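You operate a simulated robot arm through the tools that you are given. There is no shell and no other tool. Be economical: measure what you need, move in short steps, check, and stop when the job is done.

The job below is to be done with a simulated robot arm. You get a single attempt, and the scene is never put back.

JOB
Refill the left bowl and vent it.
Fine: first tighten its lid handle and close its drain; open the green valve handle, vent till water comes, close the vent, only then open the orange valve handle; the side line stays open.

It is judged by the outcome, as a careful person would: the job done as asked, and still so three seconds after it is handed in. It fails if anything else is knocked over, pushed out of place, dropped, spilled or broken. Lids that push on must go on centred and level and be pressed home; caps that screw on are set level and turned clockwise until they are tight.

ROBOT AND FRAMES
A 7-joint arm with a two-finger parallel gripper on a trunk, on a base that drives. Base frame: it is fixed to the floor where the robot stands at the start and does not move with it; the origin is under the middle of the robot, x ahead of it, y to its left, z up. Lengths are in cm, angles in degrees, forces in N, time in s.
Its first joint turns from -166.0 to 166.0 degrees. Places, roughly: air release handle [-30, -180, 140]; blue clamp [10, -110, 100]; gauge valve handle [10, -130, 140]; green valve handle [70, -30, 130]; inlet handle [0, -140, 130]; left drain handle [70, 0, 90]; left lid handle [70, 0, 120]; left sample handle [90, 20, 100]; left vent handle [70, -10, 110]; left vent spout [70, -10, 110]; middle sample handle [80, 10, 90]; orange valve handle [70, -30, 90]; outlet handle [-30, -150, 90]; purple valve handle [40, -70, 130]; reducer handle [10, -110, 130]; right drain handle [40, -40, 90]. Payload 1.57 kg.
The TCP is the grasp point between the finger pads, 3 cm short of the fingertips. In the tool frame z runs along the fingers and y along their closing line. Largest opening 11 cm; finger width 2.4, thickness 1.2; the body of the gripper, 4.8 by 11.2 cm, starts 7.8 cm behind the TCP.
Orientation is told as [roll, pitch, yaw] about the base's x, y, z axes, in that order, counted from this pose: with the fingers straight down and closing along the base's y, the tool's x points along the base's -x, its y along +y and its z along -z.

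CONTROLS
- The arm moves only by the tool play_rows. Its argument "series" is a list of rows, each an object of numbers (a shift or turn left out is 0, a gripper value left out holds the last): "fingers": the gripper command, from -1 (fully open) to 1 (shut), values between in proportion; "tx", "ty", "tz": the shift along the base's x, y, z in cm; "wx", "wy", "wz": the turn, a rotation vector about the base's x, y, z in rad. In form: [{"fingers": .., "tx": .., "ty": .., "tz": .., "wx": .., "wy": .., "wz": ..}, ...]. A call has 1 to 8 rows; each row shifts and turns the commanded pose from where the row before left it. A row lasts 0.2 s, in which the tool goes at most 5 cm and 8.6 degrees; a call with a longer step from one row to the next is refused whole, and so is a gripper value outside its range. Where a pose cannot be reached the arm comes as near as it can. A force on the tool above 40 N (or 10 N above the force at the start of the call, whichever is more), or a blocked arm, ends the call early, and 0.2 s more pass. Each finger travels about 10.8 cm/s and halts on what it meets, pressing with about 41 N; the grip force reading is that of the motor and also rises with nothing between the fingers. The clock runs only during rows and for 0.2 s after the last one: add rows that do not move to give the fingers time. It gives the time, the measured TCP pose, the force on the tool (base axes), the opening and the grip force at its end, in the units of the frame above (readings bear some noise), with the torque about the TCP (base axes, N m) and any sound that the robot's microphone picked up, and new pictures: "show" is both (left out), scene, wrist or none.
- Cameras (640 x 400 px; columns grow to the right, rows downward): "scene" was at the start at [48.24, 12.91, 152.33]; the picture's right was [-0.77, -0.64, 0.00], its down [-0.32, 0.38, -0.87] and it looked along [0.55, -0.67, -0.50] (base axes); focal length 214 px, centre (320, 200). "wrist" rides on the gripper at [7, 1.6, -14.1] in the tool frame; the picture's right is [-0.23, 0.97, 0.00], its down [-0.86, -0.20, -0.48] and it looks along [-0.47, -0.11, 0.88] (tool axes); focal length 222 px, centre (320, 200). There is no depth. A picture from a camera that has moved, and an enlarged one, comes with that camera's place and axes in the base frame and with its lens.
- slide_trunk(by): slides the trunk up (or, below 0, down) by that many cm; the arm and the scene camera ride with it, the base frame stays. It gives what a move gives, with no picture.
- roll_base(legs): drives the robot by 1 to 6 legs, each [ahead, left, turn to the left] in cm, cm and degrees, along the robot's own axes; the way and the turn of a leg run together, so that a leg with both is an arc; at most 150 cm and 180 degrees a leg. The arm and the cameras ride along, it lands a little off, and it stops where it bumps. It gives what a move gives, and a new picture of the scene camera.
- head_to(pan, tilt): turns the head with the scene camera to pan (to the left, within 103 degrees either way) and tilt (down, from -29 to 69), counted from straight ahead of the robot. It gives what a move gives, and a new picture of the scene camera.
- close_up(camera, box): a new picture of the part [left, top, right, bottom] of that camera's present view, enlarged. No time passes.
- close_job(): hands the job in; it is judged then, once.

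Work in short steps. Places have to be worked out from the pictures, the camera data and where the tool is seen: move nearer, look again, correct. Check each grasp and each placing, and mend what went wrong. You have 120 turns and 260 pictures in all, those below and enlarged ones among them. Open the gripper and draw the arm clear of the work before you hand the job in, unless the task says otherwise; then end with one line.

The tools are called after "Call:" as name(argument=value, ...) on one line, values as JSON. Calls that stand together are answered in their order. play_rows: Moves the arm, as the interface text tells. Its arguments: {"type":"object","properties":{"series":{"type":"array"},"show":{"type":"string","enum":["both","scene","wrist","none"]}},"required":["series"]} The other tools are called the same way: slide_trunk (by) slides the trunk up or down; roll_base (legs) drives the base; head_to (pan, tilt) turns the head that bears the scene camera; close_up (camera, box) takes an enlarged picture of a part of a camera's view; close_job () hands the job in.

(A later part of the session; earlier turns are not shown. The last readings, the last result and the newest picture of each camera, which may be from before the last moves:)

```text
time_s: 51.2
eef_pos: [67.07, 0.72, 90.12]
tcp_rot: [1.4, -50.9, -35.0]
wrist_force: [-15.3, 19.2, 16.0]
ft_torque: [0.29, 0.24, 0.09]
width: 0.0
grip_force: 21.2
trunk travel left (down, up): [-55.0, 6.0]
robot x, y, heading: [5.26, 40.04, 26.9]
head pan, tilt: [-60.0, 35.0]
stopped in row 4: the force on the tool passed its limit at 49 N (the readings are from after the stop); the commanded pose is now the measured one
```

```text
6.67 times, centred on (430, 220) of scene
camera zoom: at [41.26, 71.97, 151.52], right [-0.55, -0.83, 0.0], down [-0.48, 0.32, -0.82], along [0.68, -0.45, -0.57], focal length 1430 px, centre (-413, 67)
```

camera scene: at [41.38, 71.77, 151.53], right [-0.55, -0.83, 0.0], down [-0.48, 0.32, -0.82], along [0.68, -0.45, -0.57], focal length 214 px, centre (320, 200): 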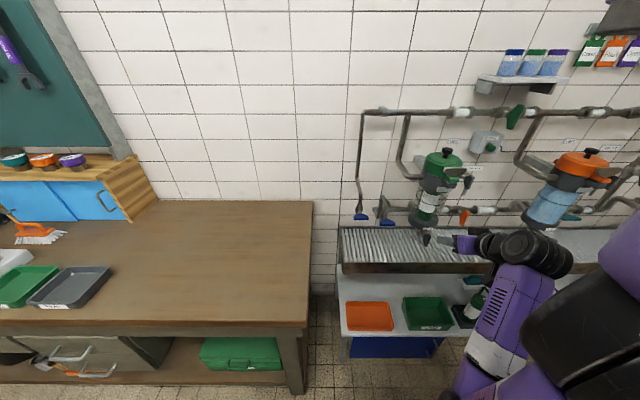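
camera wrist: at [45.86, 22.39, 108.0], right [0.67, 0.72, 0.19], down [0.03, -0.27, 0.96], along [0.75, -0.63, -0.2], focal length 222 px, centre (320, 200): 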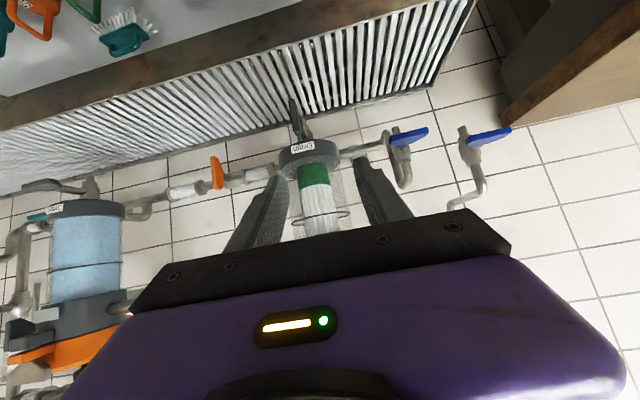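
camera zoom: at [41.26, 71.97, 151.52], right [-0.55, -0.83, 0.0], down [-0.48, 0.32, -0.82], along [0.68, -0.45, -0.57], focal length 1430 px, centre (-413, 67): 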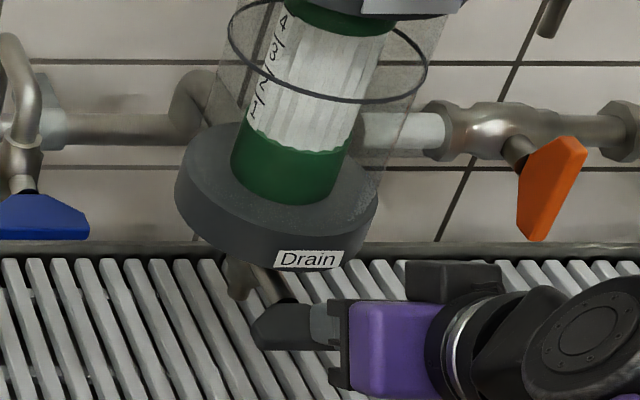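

The drain wing now lies parallel to the tray and stopped hard (49 N): closed. I back straight off and check it.

Call:
play_rows(series=[{"tz": 0.8}, {"tz": 1, "tx": -1.5, "ty": 1}, {"tz": 2, "tx": -3, "ty": 2}, {"tz": 4, "tx": -3, "ty": 2}, {"tz": 4}], show="none")

Call:
close_up(camera="wrist", box=[220, 60, 380, 200])

Call:
close_up(camera="scene", box=[380, 90, 540, 250])

```text
refused: row 4 steps farther than a row can; nothing moved
```

```text
2.86 times, centred on (300, 130) of wrist
camera zoom: at [55.25, 10.7, 93.88], right [0.66, 0.73, 0.19], down [0.02, -0.27, 0.96], along [0.75, -0.63, -0.19], focal length 635 px, centre (377, 400)
```

zoom: 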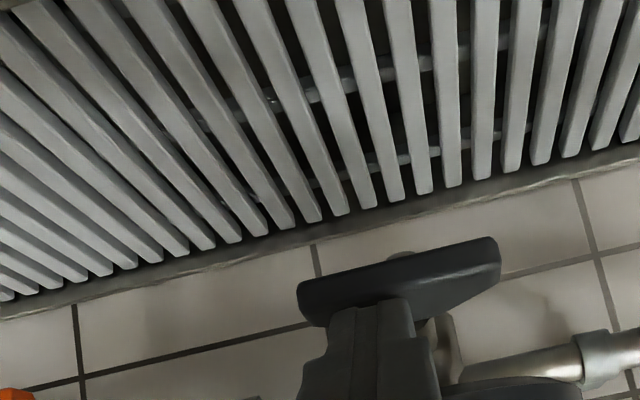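

```text
2.50 times, centred on (460, 170) of scene
camera zoom: at [41.26, 71.97, 151.52], right [-0.55, -0.83, 0.0], down [-0.48, 0.32, -0.82], along [0.68, -0.45, -0.57], focal length 536 px, centre (-30, 275)
```

zoom: 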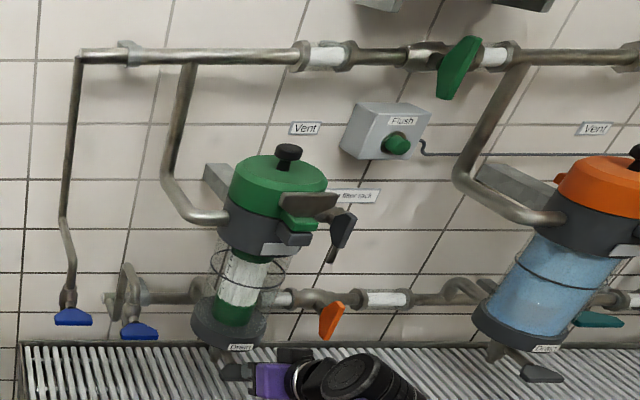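

Back off with legal steps and raise the arm to clear everything; then I drive right along the wall toward the green valve (handle about (69,−28,132)).

Call:
play_rows(series=[{"tz": 0.8}, {"tz": 1, "tx": -1.5, "ty": 1}, {"tz": 2, "tx": -3, "ty": 2}, {"tz": 3, "tx": -3, "ty": 2}, {"tz": 3, "tx": -3, "ty": 2}, {"tz": 3, "tx": -2.5, "ty": 1.7}, {"tz": 4}, {"tz": 4.5}], show="none")

Call:
close_up(camera="wrist", box=[220, 20, 420, 180])

Call:
play_rows(series=[{"tz": 4.5}, {"tz": 4.5}, {"tz": 4.5}, {"tz": 4.5}], show="none")

Call:
roll_base(legs=[[-10.1, -19.2, 0]])

```text
time_s: 53.0
eef_pos: [54.32, 9.41, 111.24]
tcp_rot: [1.3, -50.7, -35.1]
wrist_force: [-0.5, -0.6, -0.3]
ft_torque: [-0.01, -0.02, -0.02]
width: 0.0
grip_force: 20.7
trunk travel left (down, up): [-55.0, 6.0]
robot x, y, heading: [5.02, 39.49, 26.7]
head pan, tilt: [-60.0, 35.0]
```

```text
2.50 times, centred on (320, 100) of wrist
camera zoom: at [42.33, 19.36, 115.12], right [0.66, 0.72, 0.19], down [0.02, -0.27, 0.96], along [0.75, -0.63, -0.2], focal length 555 px, centre (320, 450)
```

zoom: 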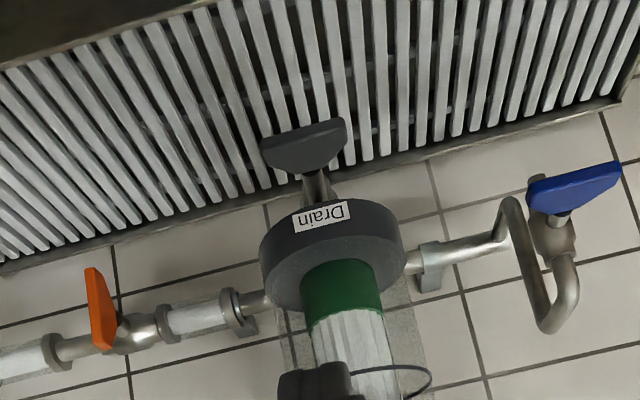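

```text
time_s: 54.0
eef_pos: [54.28, 9.44, 129.31]
tcp_rot: [1.4, -50.8, -35.2]
wrist_force: [0.2, 0.3, 0.0]
ft_torque: [-0.02, -0.02, 0.0]
width: 0.0
grip_force: 21.5
trunk travel left (down, up): [-55.0, 6.0]
robot x, y, heading: [5.01, 40.14, 26.6]
head pan, tilt: [-60.0, 35.0]
```

```text
time_s: 55.7
eef_pos: [53.87, -12.55, 129.2]
tcp_rot: [1.2, -50.9, -35.0]
wrist_force: [0.0, 0.7, 0.0]
ft_torque: [0.0, -0.02, -0.01]
width: 0.0
grip_force: 21.6
trunk travel left (down, up): [-55.0, 6.0]
robot x, y, heading: [4.86, 17.9, 26.5]
head pan, tilt: [-60.0, 35.0]
camera scene: at [41.01, 49.97, 151.5], right [-0.55, -0.83, 0.0], down [-0.48, 0.32, -0.82], along [0.68, -0.45, -0.57], focal length 214 px, centre (320, 200)
```

scene: 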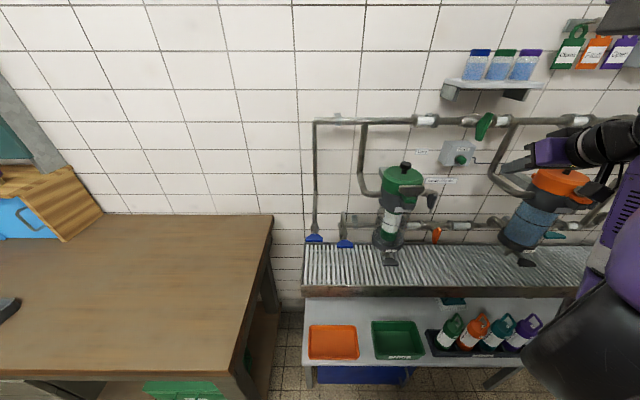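

The drain is closed (wing crosswise like the right one). Now I look at the green valve with both cameras from here.

Call:
close_up(camera="wrist", box=[140, 80, 420, 260])

Call:
close_up(camera="scene", box=[400, 90, 540, 220])

```text
2.22 times, centred on (280, 170) of wrist
camera zoom: at [42.02, -2.61, 133.03], right [0.66, 0.72, 0.19], down [0.02, -0.27, 0.96], along [0.75, -0.63, -0.2], focal length 494 px, centre (409, 267)
```

zoom: 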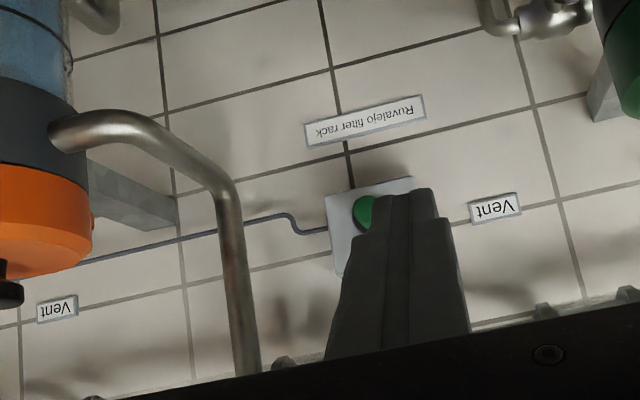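

```text
3.08 times, centred on (470, 155) of scene
camera zoom: at [41.01, 49.97, 151.5], right [-0.55, -0.83, 0.0], down [-0.48, 0.32, -0.82], along [0.68, -0.45, -0.57], focal length 660 px, centre (-142, 338)
```

zoom: 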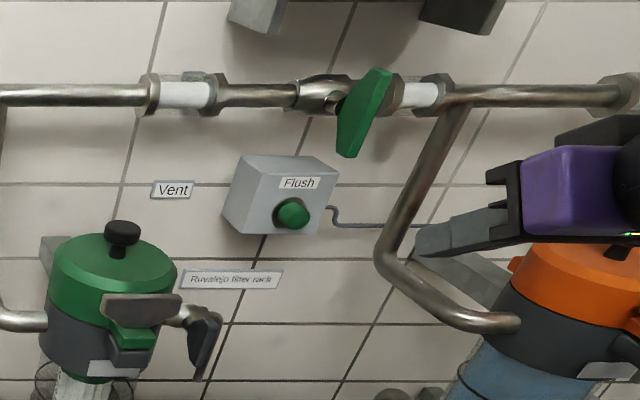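

I tilt the tool to horizontal while staying in front, so the camera sees the green handle.

Call:
play_rows(series=[{"wx": -0.078, "wy": -0.111, "tz": 1}, {"wx": -0.078, "wy": -0.111, "tz": 1}, {"wx": -0.078, "wy": -0.111}, {"wx": -0.078, "wy": -0.111}, {"wx": -0.078, "wy": -0.111}], show="wrist")

Call:
close_up(camera="scene", box=[400, 90, 540, 220])

```text
time_s: 56.9
eef_pos: [53.89, -12.68, 131.2]
tcp_rot: [-16.6, -89.7, -17.1]
wrist_force: [-0.2, -1.0, 0.4]
ft_torque: [0.0, -0.01, 0.02]
width: 0.02
grip_force: 20.9
trunk travel left (down, up): [-55.0, 6.0]
robot x, y, heading: [4.48, 18.16, 26.3]
head pan, tilt: [-60.0, 35.0]
camera wrist: at [42.95, -3.35, 124.53], right [0.54, 0.81, 0.23], down [-0.5, 0.1, 0.86], along [0.67, -0.58, 0.46], focal length 222 px, centre (320, 200)
```

wrist: 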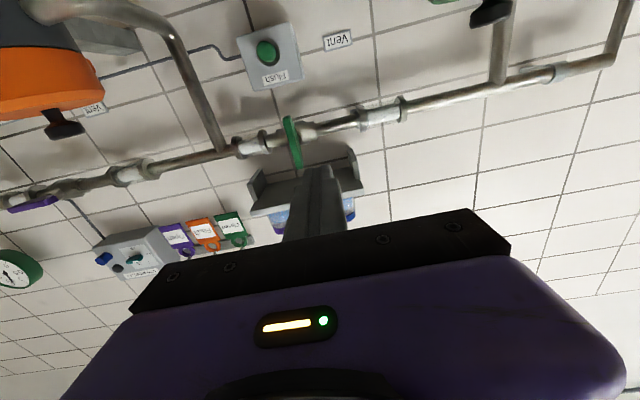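

```text
3.08 times, centred on (470, 155) of scene
camera zoom: at [41.01, 49.93, 151.52], right [-0.55, -0.83, 0.0], down [-0.48, 0.32, -0.82], along [0.68, -0.45, -0.57], focal length 660 px, centre (-142, 338)
```

zoom: 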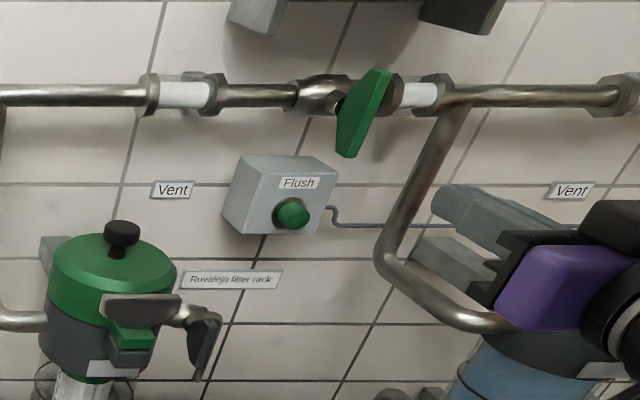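

The green handle's centre triangulates to (68.7,−28.4,132.2), its vertical wing spanning z 129–136. I bring the shut fingertips to the right of its upper end, to push the top left (counter-clockwise, the opening sense).

Call:
play_rows(series=[{"tx": -2, "ty": -3, "tz": 1.7}, {"tx": -2.1, "ty": -2.9, "tz": 1.6}, {"tx": 3.3, "ty": -2.3}, {"tx": 3.3, "ty": -2.3}, {"tx": 3.3, "ty": -2.3}, {"tx": 3.2, "ty": -2.2}, {}], show="none")

Call:
close_up(camera="wrist", box=[220, 60, 420, 220])

Call:
close_up(camera="scene", box=[400, 70, 540, 200])

```text
time_s: 58.5
eef_pos: [62.82, -27.66, 134.53]
tcp_rot: [-8.0, -89.6, -25.7]
wrist_force: [-0.3, -0.6, -0.2]
ft_torque: [-0.03, 0.03, -0.04]
width: 0.0
grip_force: 21.4
trunk travel left (down, up): [-55.0, 6.0]
robot x, y, heading: [4.88, 18.01, 26.3]
head pan, tilt: [-60.0, 35.0]
```

```text
2.50 times, centred on (320, 140) of wrist
camera zoom: at [51.96, -18.32, 127.92], right [0.54, 0.81, 0.23], down [-0.5, 0.1, 0.86], along [0.67, -0.58, 0.46], focal length 555 px, centre (320, 350)
```

zoom: 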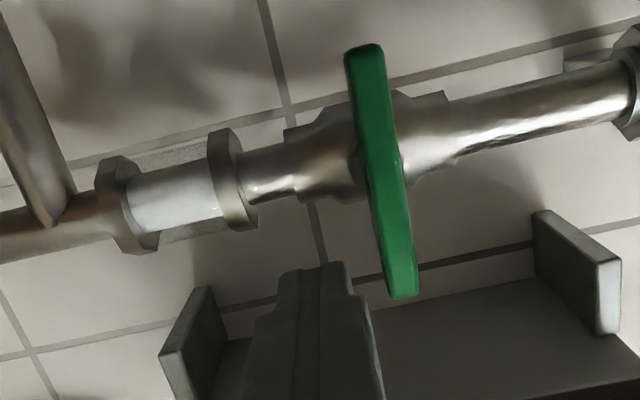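

```text
3.08 times, centred on (470, 135) of scene
camera zoom: at [41.01, 49.96, 151.51], right [-0.55, -0.83, 0.0], down [-0.48, 0.32, -0.82], along [0.68, -0.45, -0.57], focal length 660 px, centre (-142, 400)
```

zoom: 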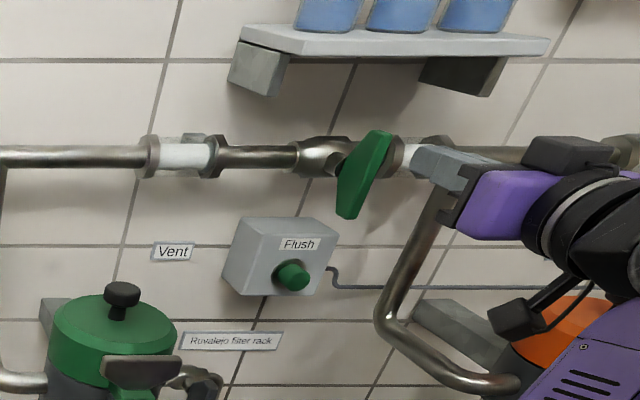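

The fingertips sit to the right of the handle's upper end. I advance 2.5 cm, then push left in small steps.

Call:
play_rows(series=[{"tx": 1.1, "ty": -0.75}, {"tx": 1.1, "ty": -0.75}, {"tx": 0.57, "ty": 0.82}, {"tx": 0.57, "ty": 0.82}, {"tx": 0.57, "ty": 0.82}, {}], show="none")

Call:
close_up(camera="wrist", box=[220, 60, 420, 220])

Call:
close_up(camera="scene", box=[400, 70, 540, 200])

```text
time_s: 59.9
eef_pos: [66.94, -26.49, 134.56]
tcp_rot: [-8.2, -89.8, -25.2]
wrist_force: [0.6, 0.8, 2.2]
ft_torque: [-0.04, -0.07, -0.02]
width: 0.0
grip_force: 21.6
trunk travel left (down, up): [-55.0, 6.0]
robot x, y, heading: [4.58, 18.04, 26.4]
head pan, tilt: [-60.0, 35.0]
```

```text
2.50 times, centred on (320, 140) of wrist
camera zoom: at [55.96, -17.25, 127.9], right [0.54, 0.81, 0.23], down [-0.5, 0.1, 0.86], along [0.67, -0.58, 0.46], focal length 555 px, centre (320, 350)
```

zoom: 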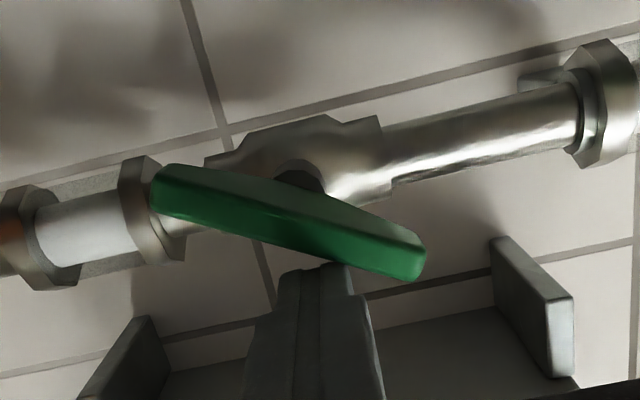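

```text
3.08 times, centred on (470, 135) of scene
camera zoom: at [41.01, 49.97, 151.51], right [-0.55, -0.83, 0.0], down [-0.48, 0.32, -0.82], along [0.68, -0.45, -0.57], focal length 660 px, centre (-142, 400)
```

zoom: 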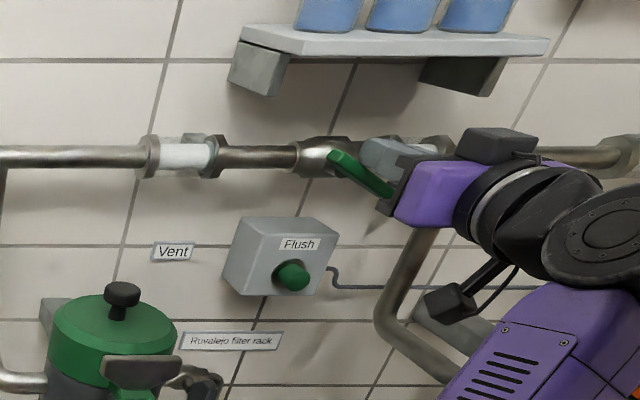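

It turned about 60–65° counter-clockwise freely. I finish the arc: slightly left and down until it lies along the pipe and stops.

Call:
play_rows(series=[{"tx": 0.5, "ty": 0.7, "tz": -0.3}, {"tx": 0.3, "ty": 0.45, "tz": -0.6}, {"tz": -0.6}, {"tz": -0.5}, {"tz": -0.4}, {}], show="none")

Call:
close_up(camera="wrist", box=[220, 60, 420, 220])

Call:
close_up(camera="scene", box=[360, 90, 520, 250])

```text
time_s: 60.9
eef_pos: [67.49, -25.34, 133.72]
tcp_rot: [-166.4, -89.1, 132.5]
wrist_force: [0.0, -1.3, 5.9]
ft_torque: [-0.08, -0.1, -0.1]
width: 0.0
grip_force: 21.1
trunk travel left (down, up): [-55.0, 6.0]
robot x, y, heading: [4.63, 17.58, 26.5]
head pan, tilt: [-60.0, 35.0]
stopped in row 4: the force on the tool passed its limit at 45 N (the readings are from after the stop); the commanded pose is now the measured one
```

```text
2.50 times, centred on (320, 140) of wrist
camera zoom: at [56.72, -16.2, 126.8], right [0.54, 0.81, 0.22], down [-0.52, 0.11, 0.85], along [0.66, -0.57, 0.48], focal length 555 px, centre (320, 350)
```

zoom: 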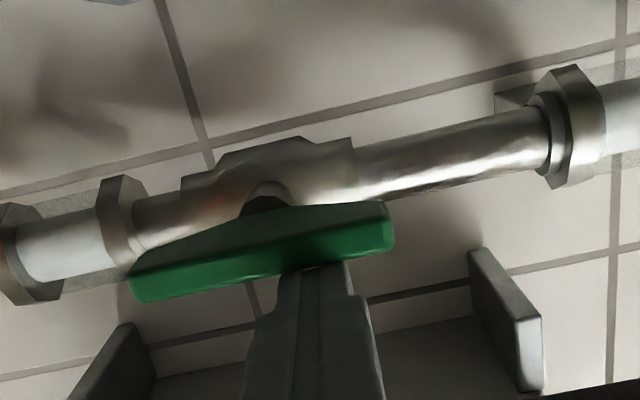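

```text
2.50 times, centred on (440, 170) of scene
camera zoom: at [41.0, 49.94, 151.48], right [-0.55, -0.83, 0.0], down [-0.48, 0.32, -0.82], along [0.68, -0.45, -0.57], focal length 536 px, centre (20, 275)
```

zoom: 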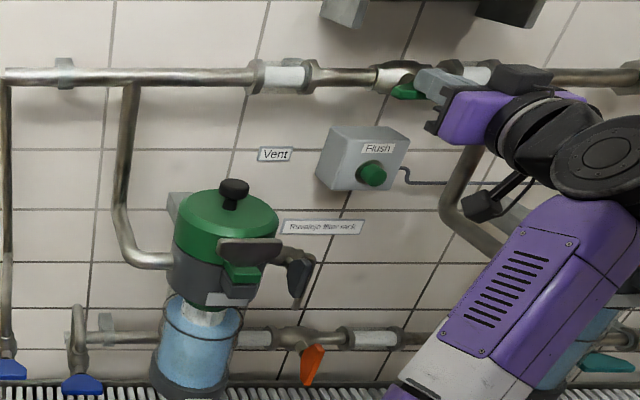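

The green valve is open (along the pipe, hard stop) and water already shows in the left bowl. Next the vent handle, near (67.6,−9.2,113): I back out straight and come down in front of it.

Call:
play_rows(series=[{"tz": 0.5, "tx": -0.8, "ty": 0.55}, {"tx": -3.3, "ty": 2.3}, {"tx": -3.5, "ty": 2.5}, {"tx": -3.5, "ty": 2.5}, {"tx": -3.5, "ty": 2.5}, {"tx": -3.3, "ty": 2.3}, {"tz": -4.8}, {"tz": -4.8}], show="none")

Call:
play_rows(series=[{"tz": -4.8}, {"tz": -4.5}, {"tx": 2, "ty": 2.9}, {"tx": 2, "ty": 2.9}, {"tx": 2, "ty": 2.8}, {}], show="none")

Call:
close_up(camera="wrist", box=[200, 40, 440, 220])

Call:
close_up(camera="scene", box=[360, 90, 520, 250])

```text
time_s: 62.6
eef_pos: [49.54, -12.73, 124.77]
tcp_rot: [-161.3, -89.2, 127.4]
wrist_force: [-0.3, 0.0, 0.1]
ft_torque: [-0.01, 0.01, 0.01]
width: 0.0
grip_force: 21.6
trunk travel left (down, up): [-55.0, 6.0]
robot x, y, heading: [4.59, 18.1, 26.6]
head pan, tilt: [-60.0, 35.0]
```

```text
time_s: 64.0
eef_pos: [55.78, -4.18, 115.26]
tcp_rot: [-164.3, -89.1, 130.5]
wrist_force: [-0.7, -0.7, 0.6]
ft_torque: [-0.01, -0.01, -0.01]
width: 0.0
grip_force: 21.2
trunk travel left (down, up): [-55.0, 6.0]
robot x, y, heading: [4.71, 18.12, 26.8]
head pan, tilt: [-60.0, 35.0]
```

```text
2.22 times, centred on (320, 130) of wrist
camera zoom: at [44.9, 5.07, 108.39], right [0.54, 0.81, 0.22], down [-0.52, 0.11, 0.85], along [0.66, -0.57, 0.48], focal length 494 px, centre (320, 356)
```

zoom: 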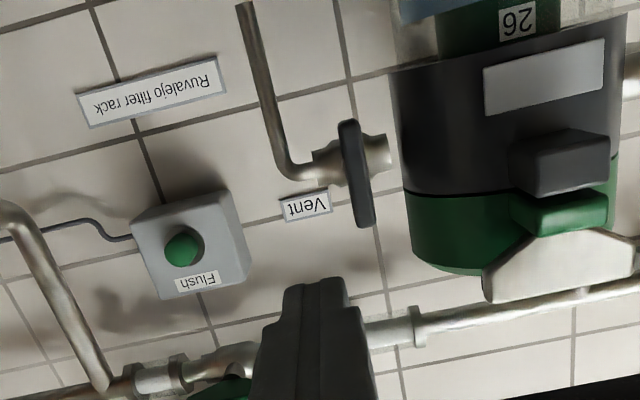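

```text
2.50 times, centred on (440, 170) of scene
camera zoom: at [41.02, 49.95, 151.51], right [-0.55, -0.83, 0.0], down [-0.48, 0.32, -0.82], along [0.68, -0.45, -0.57], focal length 536 px, centre (20, 275)
```

zoom: 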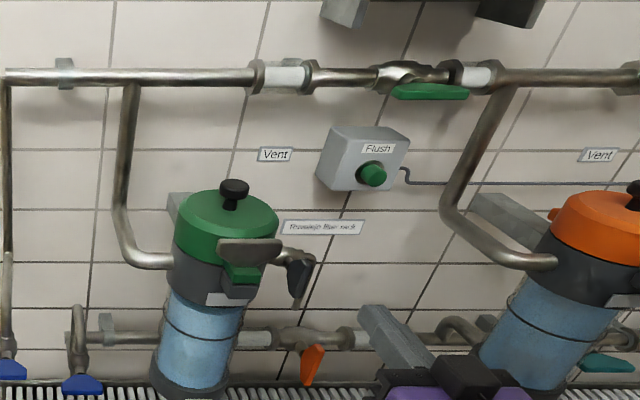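

Green is open. The vent wing stands upright at (67.5,−9,113); my tips are just to its right at the height of its upper end. I advance about 10 cm beside it and look.

Call:
play_rows(series=[{"tx": 2.7, "ty": -1.9}, {"tx": 2.7, "ty": -1.9}, {"tx": 2.3, "ty": -1.6}, {}], show="none")

Call:
close_up(camera="wrist", box=[200, 40, 440, 220])

Call:
close_up(camera="scene", box=[400, 120, 480, 200])

```text
time_s: 65.0
eef_pos: [63.37, -9.52, 115.39]
tcp_rot: [-162.9, -89.2, 129.1]
wrist_force: [0.4, 0.0, 0.4]
ft_torque: [-0.02, -0.01, -0.01]
width: 0.0
grip_force: 21.7
trunk travel left (down, up): [-55.0, 6.0]
robot x, y, heading: [4.92, 18.06, 26.6]
head pan, tilt: [-60.0, 35.0]
```

```text
2.22 times, centred on (320, 130) of wrist
camera zoom: at [52.51, -0.33, 108.4], right [0.54, 0.81, 0.22], down [-0.52, 0.11, 0.85], along [0.66, -0.57, 0.48], focal length 494 px, centre (320, 356)
```

zoom: 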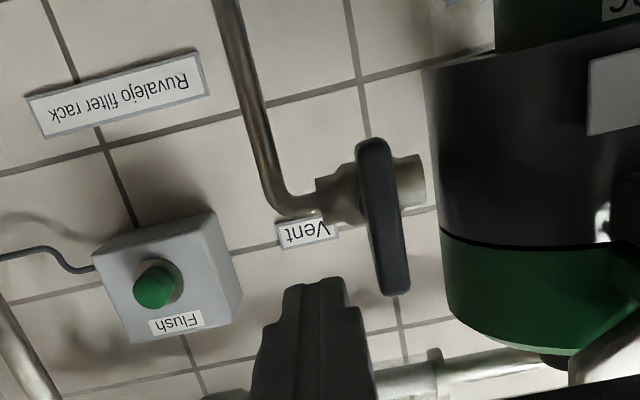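

```text
5.00 times, centred on (440, 160) of scene
camera zoom: at [41.02, 49.95, 151.51], right [-0.55, -0.83, 0.0], down [-0.48, 0.32, -0.82], along [0.68, -0.45, -0.57], focal length 1072 px, centre (-280, 400)
```

zoom: 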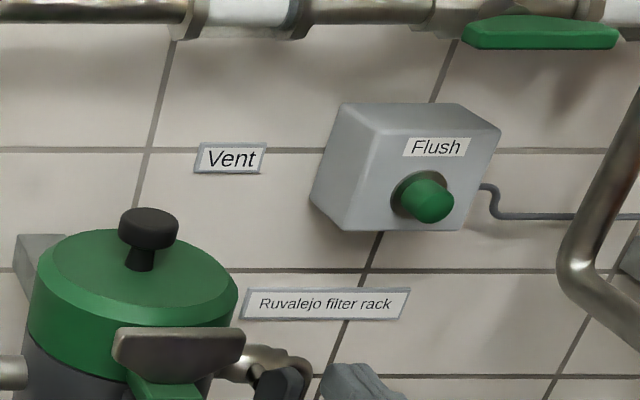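

Tips are level with the wing's upper end. I advance slightly and push left in steps.

Call:
play_rows(series=[{"tx": 0.7, "ty": -0.5}, {"tx": 0.57, "ty": 0.82}, {"tx": 0.57, "ty": 0.82}, {"tx": 0.4, "ty": 0.57}, {}], show="none")

Call:
close_up(camera="wrist", box=[200, 40, 440, 220])

Call:
close_up(camera="scene", box=[390, 160, 490, 260])

```text
time_s: 66.2
eef_pos: [65.69, -7.85, 115.26]
tcp_rot: [-164.6, -89.2, 130.9]
wrist_force: [0.4, -1.7, 0.9]
ft_torque: [0.01, 0.04, 0.04]
width: 0.0
grip_force: 21.2
trunk travel left (down, up): [-55.0, 6.0]
robot x, y, heading: [4.73, 17.58, 26.7]
head pan, tilt: [-60.0, 35.0]
```

```text
2.22 times, centred on (320, 130) of wrist
camera zoom: at [54.8, 1.36, 108.34], right [0.54, 0.81, 0.22], down [-0.52, 0.11, 0.85], along [0.67, -0.57, 0.48], focal length 494 px, centre (320, 356)
```

zoom: 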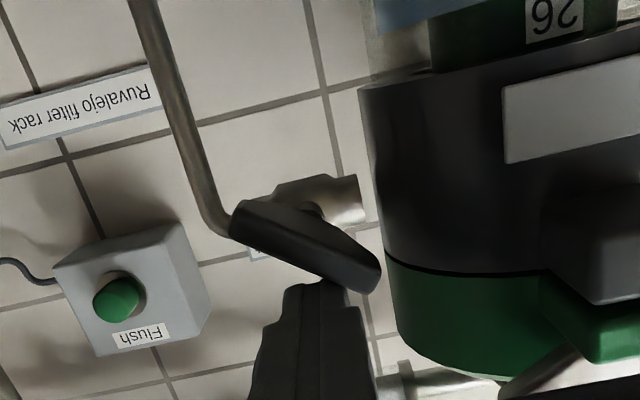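

```text
4.00 times, centred on (440, 210) of scene
camera zoom: at [41.02, 49.95, 151.51], right [-0.55, -0.83, 0.0], down [-0.48, 0.32, -0.82], along [0.68, -0.45, -0.57], focal length 858 px, centre (-160, 160)
```

zoom: 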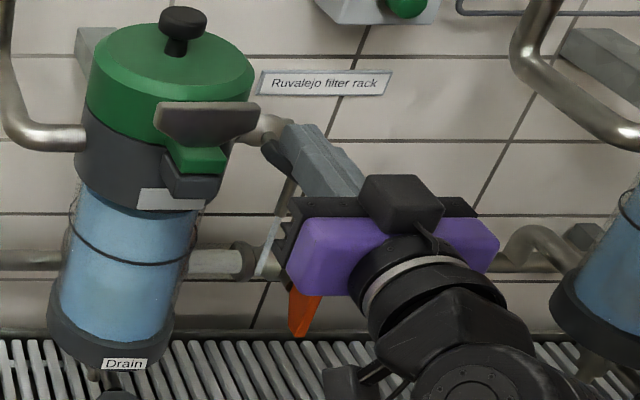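

The vent is about 50° open and a whitish streak shows below the spout. I enlarge there to see whether it is air/froth or water.

Call:
close_up(camera="scene", box=[435, 195, 485, 255])

Call:
close_up(camera="wrist", box=[200, 0, 360, 120])

```text
6.67 times, centred on (460, 225) of scene
camera zoom: at [41.02, 49.95, 151.51], right [-0.55, -0.83, 0.0], down [-0.48, 0.32, -0.82], along [0.68, -0.45, -0.57], focal length 1430 px, centre (-613, 33)
```

zoom: 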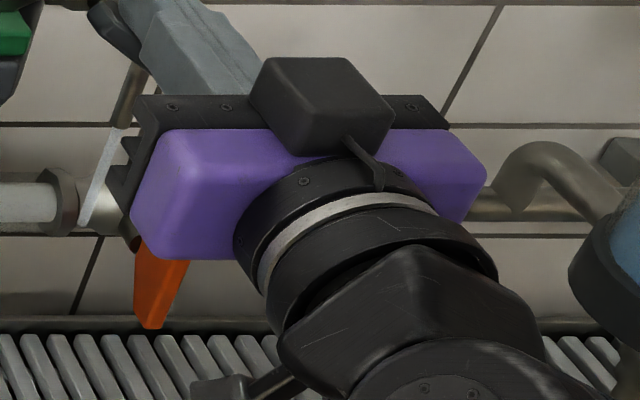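

```text
3.33 times, centred on (280, 60) of wrist
camera zoom: at [54.8, 1.36, 108.34], right [0.54, 0.81, 0.22], down [-0.52, 0.11, 0.85], along [0.67, -0.57, 0.48], focal length 740 px, centre (453, 667)
```

zoom: 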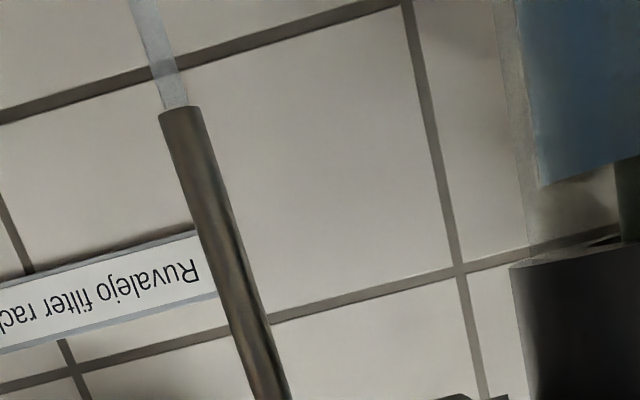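

A short pale plume leaves the spout, looking like air so far. I hold still for a second and look again.

Call:
play_rows(series=[{}, {}, {}, {}], show="none")

Call:
close_up(camera="wrist", box=[200, 0, 360, 120])

Call:
close_up(camera="scene", box=[385, 155, 485, 255])

```text
time_s: 67.2
eef_pos: [65.54, -7.72, 115.24]
tcp_rot: [-163.9, -89.3, 129.9]
wrist_force: [0.4, 0.3, 0.0]
ft_torque: [-0.01, -0.02, 0.01]
width: 0.02
grip_force: 21.7
trunk travel left (down, up): [-55.0, 6.0]
robot x, y, heading: [4.7, 18.15, 26.7]
head pan, tilt: [-60.0, 35.0]
```

```text
3.33 times, centred on (280, 60) of wrist
camera zoom: at [54.76, 1.33, 108.35], right [0.54, 0.81, 0.22], down [-0.52, 0.11, 0.85], along [0.66, -0.57, 0.48], focal length 740 px, centre (453, 667)
```

zoom: 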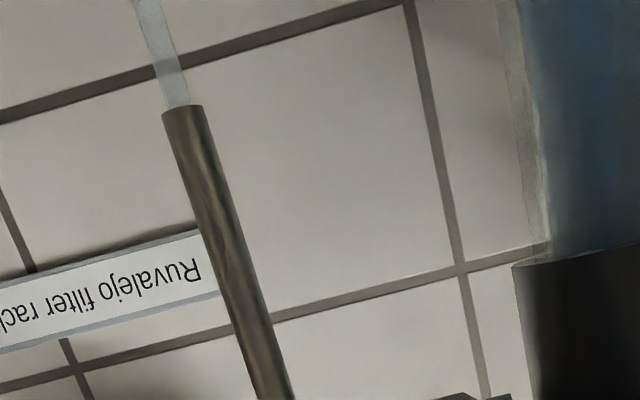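

```text
4.00 times, centred on (435, 205) of scene
camera zoom: at [41.02, 49.95, 151.51], right [-0.55, -0.83, 0.0], down [-0.48, 0.32, -0.82], along [0.68, -0.45, -0.57], focal length 858 px, centre (-140, 180)
```

zoom: 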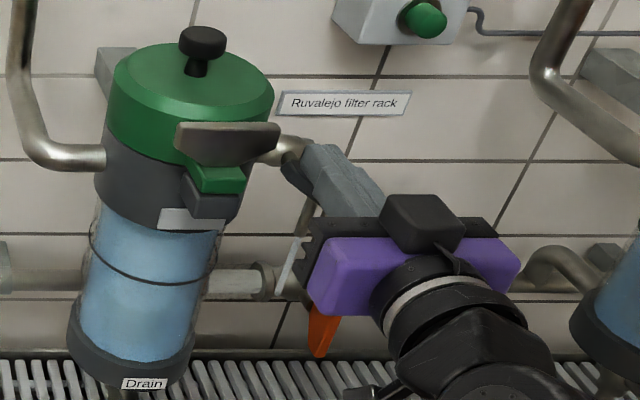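

The bowl level has risen while the plume stays pale and short: air is still venting. I wait on in short spells.

Call:
play_rows(series=[{}, {}, {}, {}], show="none")

Call:
close_up(camera="wrist", box=[200, 0, 360, 120])

Call:
close_up(camera="scene", box=[385, 155, 485, 255])

```text
time_s: 68.2
eef_pos: [65.52, -7.91, 115.23]
tcp_rot: [-163.8, -89.2, 130.0]
wrist_force: [-0.6, 0.8, -0.4]
ft_torque: [0.0, -0.01, 0.02]
width: 0.01
grip_force: 21.4
trunk travel left (down, up): [-55.0, 6.0]
robot x, y, heading: [4.61, 18.06, 26.8]
head pan, tilt: [-60.0, 35.0]
```

```text
3.33 times, centred on (280, 60) of wrist
camera zoom: at [54.76, 1.33, 108.35], right [0.54, 0.81, 0.22], down [-0.52, 0.11, 0.85], along [0.66, -0.57, 0.48], focal length 740 px, centre (453, 667)
```

zoom: 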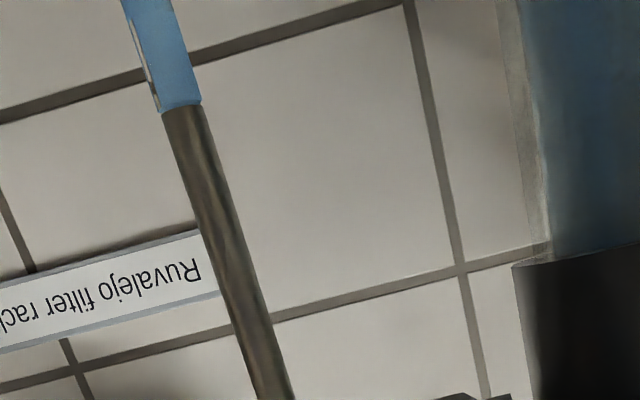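

```text
4.00 times, centred on (435, 205) of scene
camera zoom: at [41.02, 49.95, 151.51], right [-0.55, -0.83, 0.0], down [-0.48, 0.32, -0.82], along [0.68, -0.45, -0.57], focal length 858 px, centre (-140, 180)
```

zoom: 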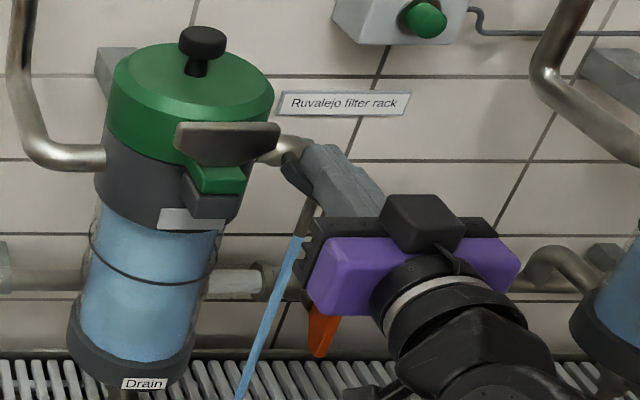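

Water (blue stream) now runs from the spout. I close the vent at once: over to the right of the wing's lower end, then push that end left until it stops.

Call:
play_rows(series=[{"tz": 1, "tx": -0.5, "ty": 0.35}, {"tx": -1.4, "ty": -2.0}, {"tx": -1.3, "ty": -1.9}, {"tz": -2.5}, {"tz": -2.4}, {"tx": 0.57, "ty": 0.82}, {"tx": 0.57, "ty": 0.82}, {"tx": 0.4, "ty": 0.57}], show="none")

Call:
close_up(camera="wrist", box=[200, 0, 440, 180])

Call:
close_up(camera="scene", box=[385, 155, 485, 255])

```text
time_s: 70.2
eef_pos: [63.36, -9.58, 110.72]
tcp_rot: [-86.4, -89.6, 51.7]
wrist_force: [-2.1, -1.8, -0.8]
ft_torque: [0.01, 0.04, -0.04]
width: 0.0
grip_force: 21.6
trunk travel left (down, up): [-55.0, 6.0]
robot x, y, heading: [4.61, 17.93, 26.6]
head pan, tilt: [-60.0, 35.0]
stopped in row 8: the force on the tool passed its limit at 42 N (the readings are from after the stop); the commanded pose is now the measured one
```

```text
2.22 times, centred on (320, 90) of wrist
camera zoom: at [52.63, -0.33, 104.02], right [0.55, 0.8, 0.22], down [-0.5, 0.11, 0.86], along [0.66, -0.58, 0.47], focal length 494 px, centre (320, 444)
```

zoom: 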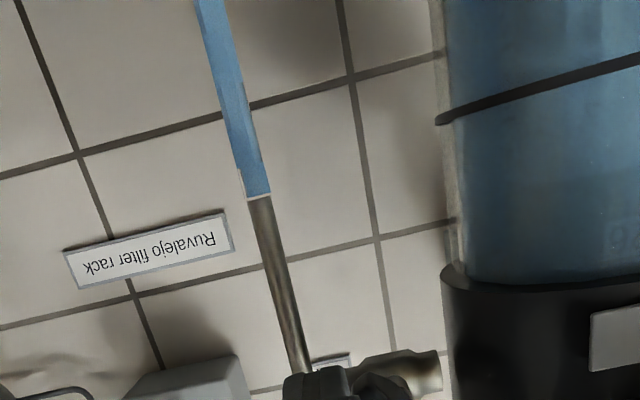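

```text
4.00 times, centred on (435, 205) of scene
camera zoom: at [41.02, 49.85, 151.54], right [-0.55, -0.83, 0.0], down [-0.48, 0.32, -0.82], along [0.68, -0.45, -0.57], focal length 858 px, centre (-140, 180)
```

zoom: 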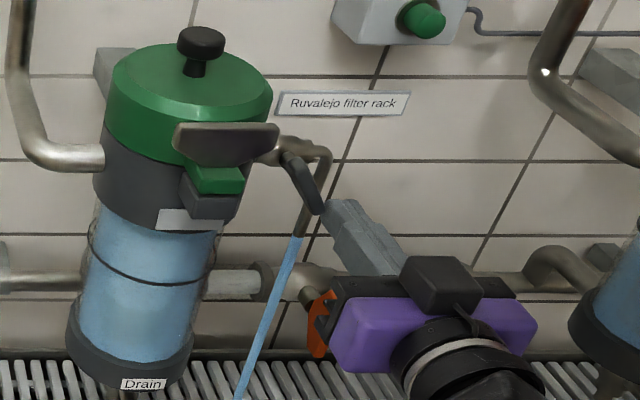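

The push stopped at 42 N with the wing only partly back, water still flowing. I look closely at where the fingertip touches.

Call:
close_up(camera="scene", box=[440, 175, 490, 225])

Call:
close_up(camera="wrist", box=[270, 110, 390, 210])

```text
8.00 times, centred on (465, 200) of scene
camera zoom: at [41.02, 49.85, 151.54], right [-0.55, -0.83, 0.0], down [-0.48, 0.32, -0.82], along [0.68, -0.45, -0.57], focal length 1716 px, centre (-840, 200)
```

zoom: 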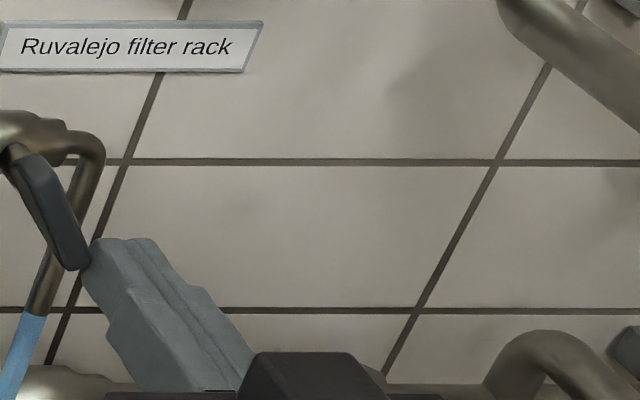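

```text
4.00 times, centred on (330, 160) of wrist
camera zoom: at [52.63, -0.33, 104.02], right [0.55, 0.8, 0.22], down [-0.5, 0.11, 0.86], along [0.66, -0.58, 0.47], focal length 888 px, centre (280, 360)
```

zoom: 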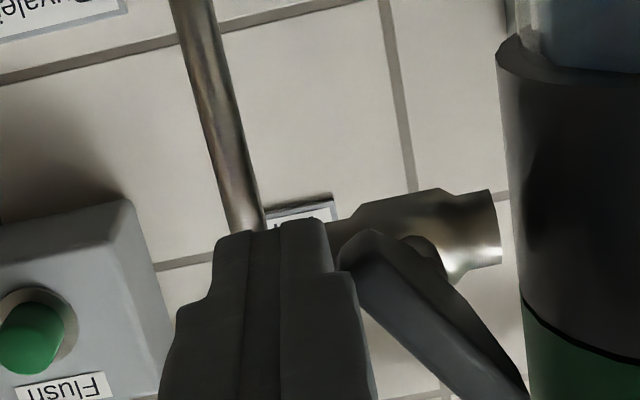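

The tip bears on the wing's lower end as intended. I push again in smaller steps, watching the force direction.

Call:
play_rows(series=[{"tx": -0.1, "ty": -0.15}, {"tx": 0.2, "ty": 0.29}, {"tx": 0.2, "ty": 0.29}, {"tx": 0.2, "ty": 0.29}], show="none")

Call:
close_up(camera="wrist", box=[270, 110, 390, 210])

```text
time_s: 71.2
eef_pos: [64.03, -8.75, 110.89]
tcp_rot: [-112.1, -89.7, 77.6]
wrist_force: [1.0, 0.2, -0.9]
ft_torque: [-0.02, 0.0, 0.0]
width: 0.0
grip_force: 20.8
trunk travel left (down, up): [-55.0, 6.0]
robot x, y, heading: [4.83, 17.64, 26.4]
head pan, tilt: [-60.0, 35.0]
```

```text
4.00 times, centred on (330, 160) of wrist
camera zoom: at [53.28, 0.52, 104.08], right [0.55, 0.81, 0.22], down [-0.51, 0.11, 0.86], along [0.67, -0.58, 0.47], focal length 888 px, centre (280, 360)
```

zoom: 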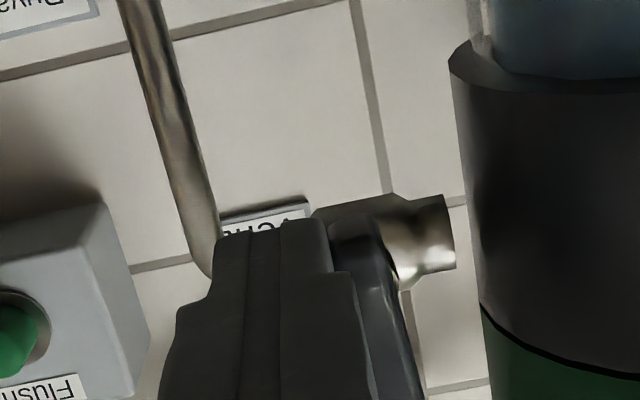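

It moved freely this time and is nearly upright. I continue to the stop.

Call:
play_rows(series=[{"tx": 0.2, "ty": 0.29}, {"tx": 0.2, "ty": 0.29}, {"tx": 0.2, "ty": 0.29}, {"tx": 0.2, "ty": 0.29}, {"tx": 0.2, "ty": 0.29}], show="none")

Call:
close_up(camera="wrist", box=[220, 20, 400, 200])

Call:
close_up(camera="scene", box=[385, 155, 485, 255])

```text
time_s: 72.1
eef_pos: [64.16, -8.53, 110.81]
tcp_rot: [-103.6, -89.4, 68.2]
wrist_force: [-2.5, -1.8, -1.4]
ft_torque: [-0.01, 0.02, -0.01]
width: 0.0
grip_force: 21.0
trunk travel left (down, up): [-55.0, 6.0]
robot x, y, heading: [4.28, 17.72, 26.2]
head pan, tilt: [-60.0, 35.0]
stopped in row 4: the force on the tool passed its limit at 44 N (the readings are from after the stop); the commanded pose is now the measured one
```

```text
2.22 times, centred on (310, 110) of wrist
camera zoom: at [53.47, 0.97, 104.01], right [0.57, 0.8, 0.22], down [-0.5, 0.12, 0.86], along [0.65, -0.59, 0.47], focal length 494 px, centre (342, 400)
```

zoom: 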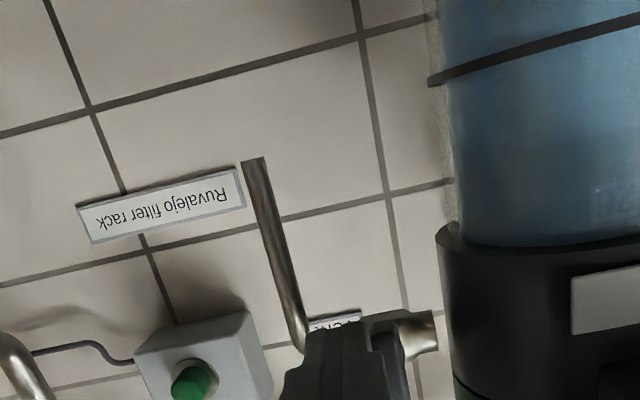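

```text
4.00 times, centred on (435, 205) of scene
camera zoom: at [41.03, 49.79, 151.51], right [-0.55, -0.83, 0.0], down [-0.48, 0.32, -0.82], along [0.68, -0.45, -0.57], focal length 858 px, centre (-140, 180)
```

zoom: 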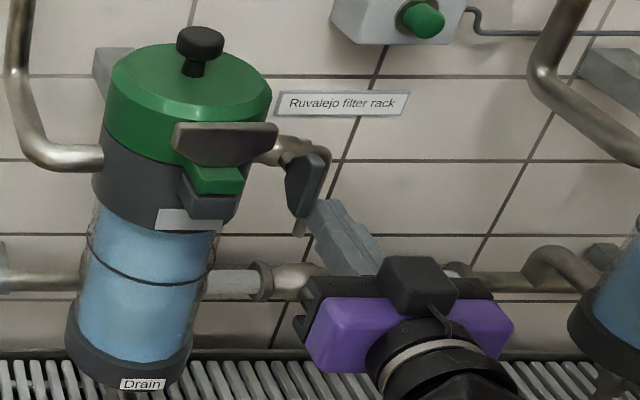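

Flow has stopped. I push once more to be sure the wing is at its closed stop.

Call:
play_rows(series=[{"tx": -0.1, "ty": -0.15}, {"tx": 0.2, "ty": 0.29}, {"tx": 0.2, "ty": 0.29}, {"tx": 0.15, "ty": 0.22}], show="none")

Call:
play_rows(series=[{"tx": -0.6, "ty": -0.8}, {"tx": -1.7, "ty": 0.4}, {"tx": -3, "ty": 2.1}, {"tx": -3, "ty": 2.1}], show="none")

Call:
close_up(camera="wrist", box=[220, 20, 400, 200])

Call:
close_up(camera="scene", box=[385, 155, 485, 255])

```text
time_s: 73.1
eef_pos: [64.02, -8.44, 110.84]
tcp_rot: [-107.1, -89.2, 70.9]
wrist_force: [-1.6, -2.7, -0.4]
ft_torque: [0.05, -0.01, -0.02]
width: 0.0
grip_force: 21.3
trunk travel left (down, up): [-55.0, 6.0]
robot x, y, heading: [4.44, 17.5, 26.6]
head pan, tilt: [-60.0, 35.0]
stopped in row 4: the force on the tool passed its limit at 43 N (the readings are from after the stop); the commanded pose is now the measured one
```

```text
time_s: 74.1
eef_pos: [55.84, -4.55, 110.85]
tcp_rot: [-107.5, -89.2, 71.3]
wrist_force: [0.0, -0.4, -0.5]
ft_torque: [-0.01, -0.03, -0.01]
width: 0.0
grip_force: 21.4
trunk travel left (down, up): [-55.0, 6.0]
robot x, y, heading: [4.77, 17.62, 26.4]
head pan, tilt: [-60.0, 35.0]
```

```text
2.22 times, centred on (310, 110) of wrist
camera zoom: at [45.36, 4.98, 104.03], right [0.57, 0.79, 0.21], down [-0.5, 0.13, 0.86], along [0.65, -0.6, 0.47], focal length 494 px, centre (342, 400)
```

zoom: 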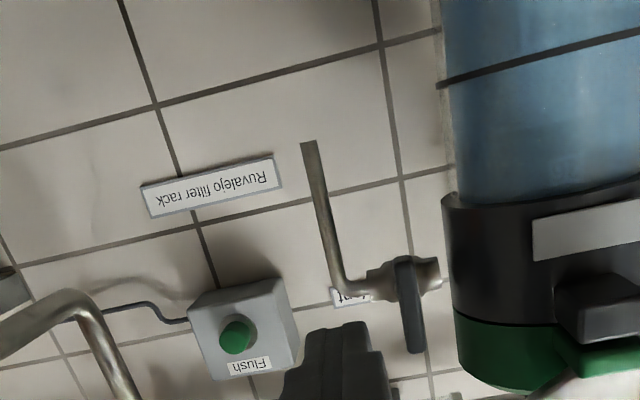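

```text
4.00 times, centred on (435, 205) of scene
camera zoom: at [41.13, 49.73, 151.5], right [-0.55, -0.83, 0.0], down [-0.48, 0.32, -0.82], along [0.68, -0.45, -0.57], focal length 858 px, centre (-140, 180)
```

zoom: 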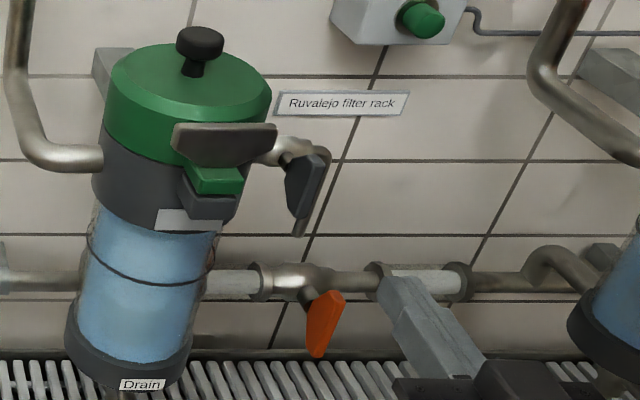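

Vent is closed at its stop and dry. Now orange (about (68,−26,88)): I tilt the tool to 50° again and move in front of it for a closer look.

Call:
play_rows(series=[{"wx": 0.078, "wy": 0.111, "tx": -1.3, "ty": -1.8}, {"wx": 0.078, "wy": 0.111, "tx": -1.3, "ty": -1.8}, {"wx": 0.078, "wy": 0.111, "tx": -1.3, "ty": -1.8, "tz": -2}, {"wx": 0.078, "wy": 0.111, "tx": -1.3, "ty": -1.8, "tz": -2}, {"wx": 0.078, "wy": 0.111, "tx": -1.3, "ty": -1.8, "tz": -2}, {"tx": -1.1, "ty": -1.9, "tz": -3}, {"tx": 2, "ty": -1.4, "tz": -2}, {}], show="wrist")

Call:
close_up(camera="scene", box=[400, 180, 520, 280])

```text
time_s: 75.9
eef_pos: [50.24, -16.8, 99.77]
tcp_rot: [-2.0, -51.4, -33.8]
wrist_force: [0.2, 0.7, -0.8]
ft_torque: [0.02, 0.03, 0.01]
width: 0.01
grip_force: 20.8
trunk travel left (down, up): [-55.0, 6.0]
robot x, y, heading: [4.81, 17.47, 26.1]
head pan, tilt: [-60.0, 35.0]
camera wrist: at [38.69, -6.49, 103.44], right [0.68, 0.71, 0.16], down [0.03, -0.24, 0.97], along [0.73, -0.66, -0.18], focal length 222 px, centre (320, 200)
```

wrist: 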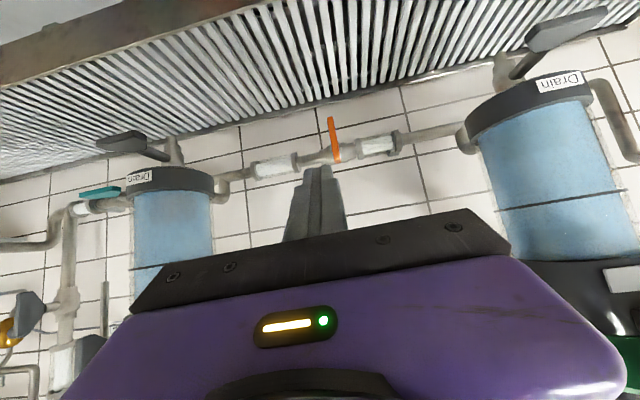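

```text
4.00 times, centred on (460, 230) of scene
camera zoom: at [41.07, 49.75, 151.51], right [-0.55, -0.83, 0.0], down [-0.48, 0.32, -0.82], along [0.68, -0.45, -0.57], focal length 858 px, centre (-240, 80)
```

zoom: 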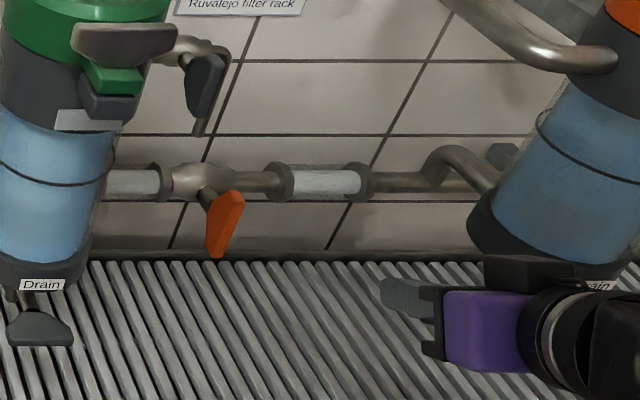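

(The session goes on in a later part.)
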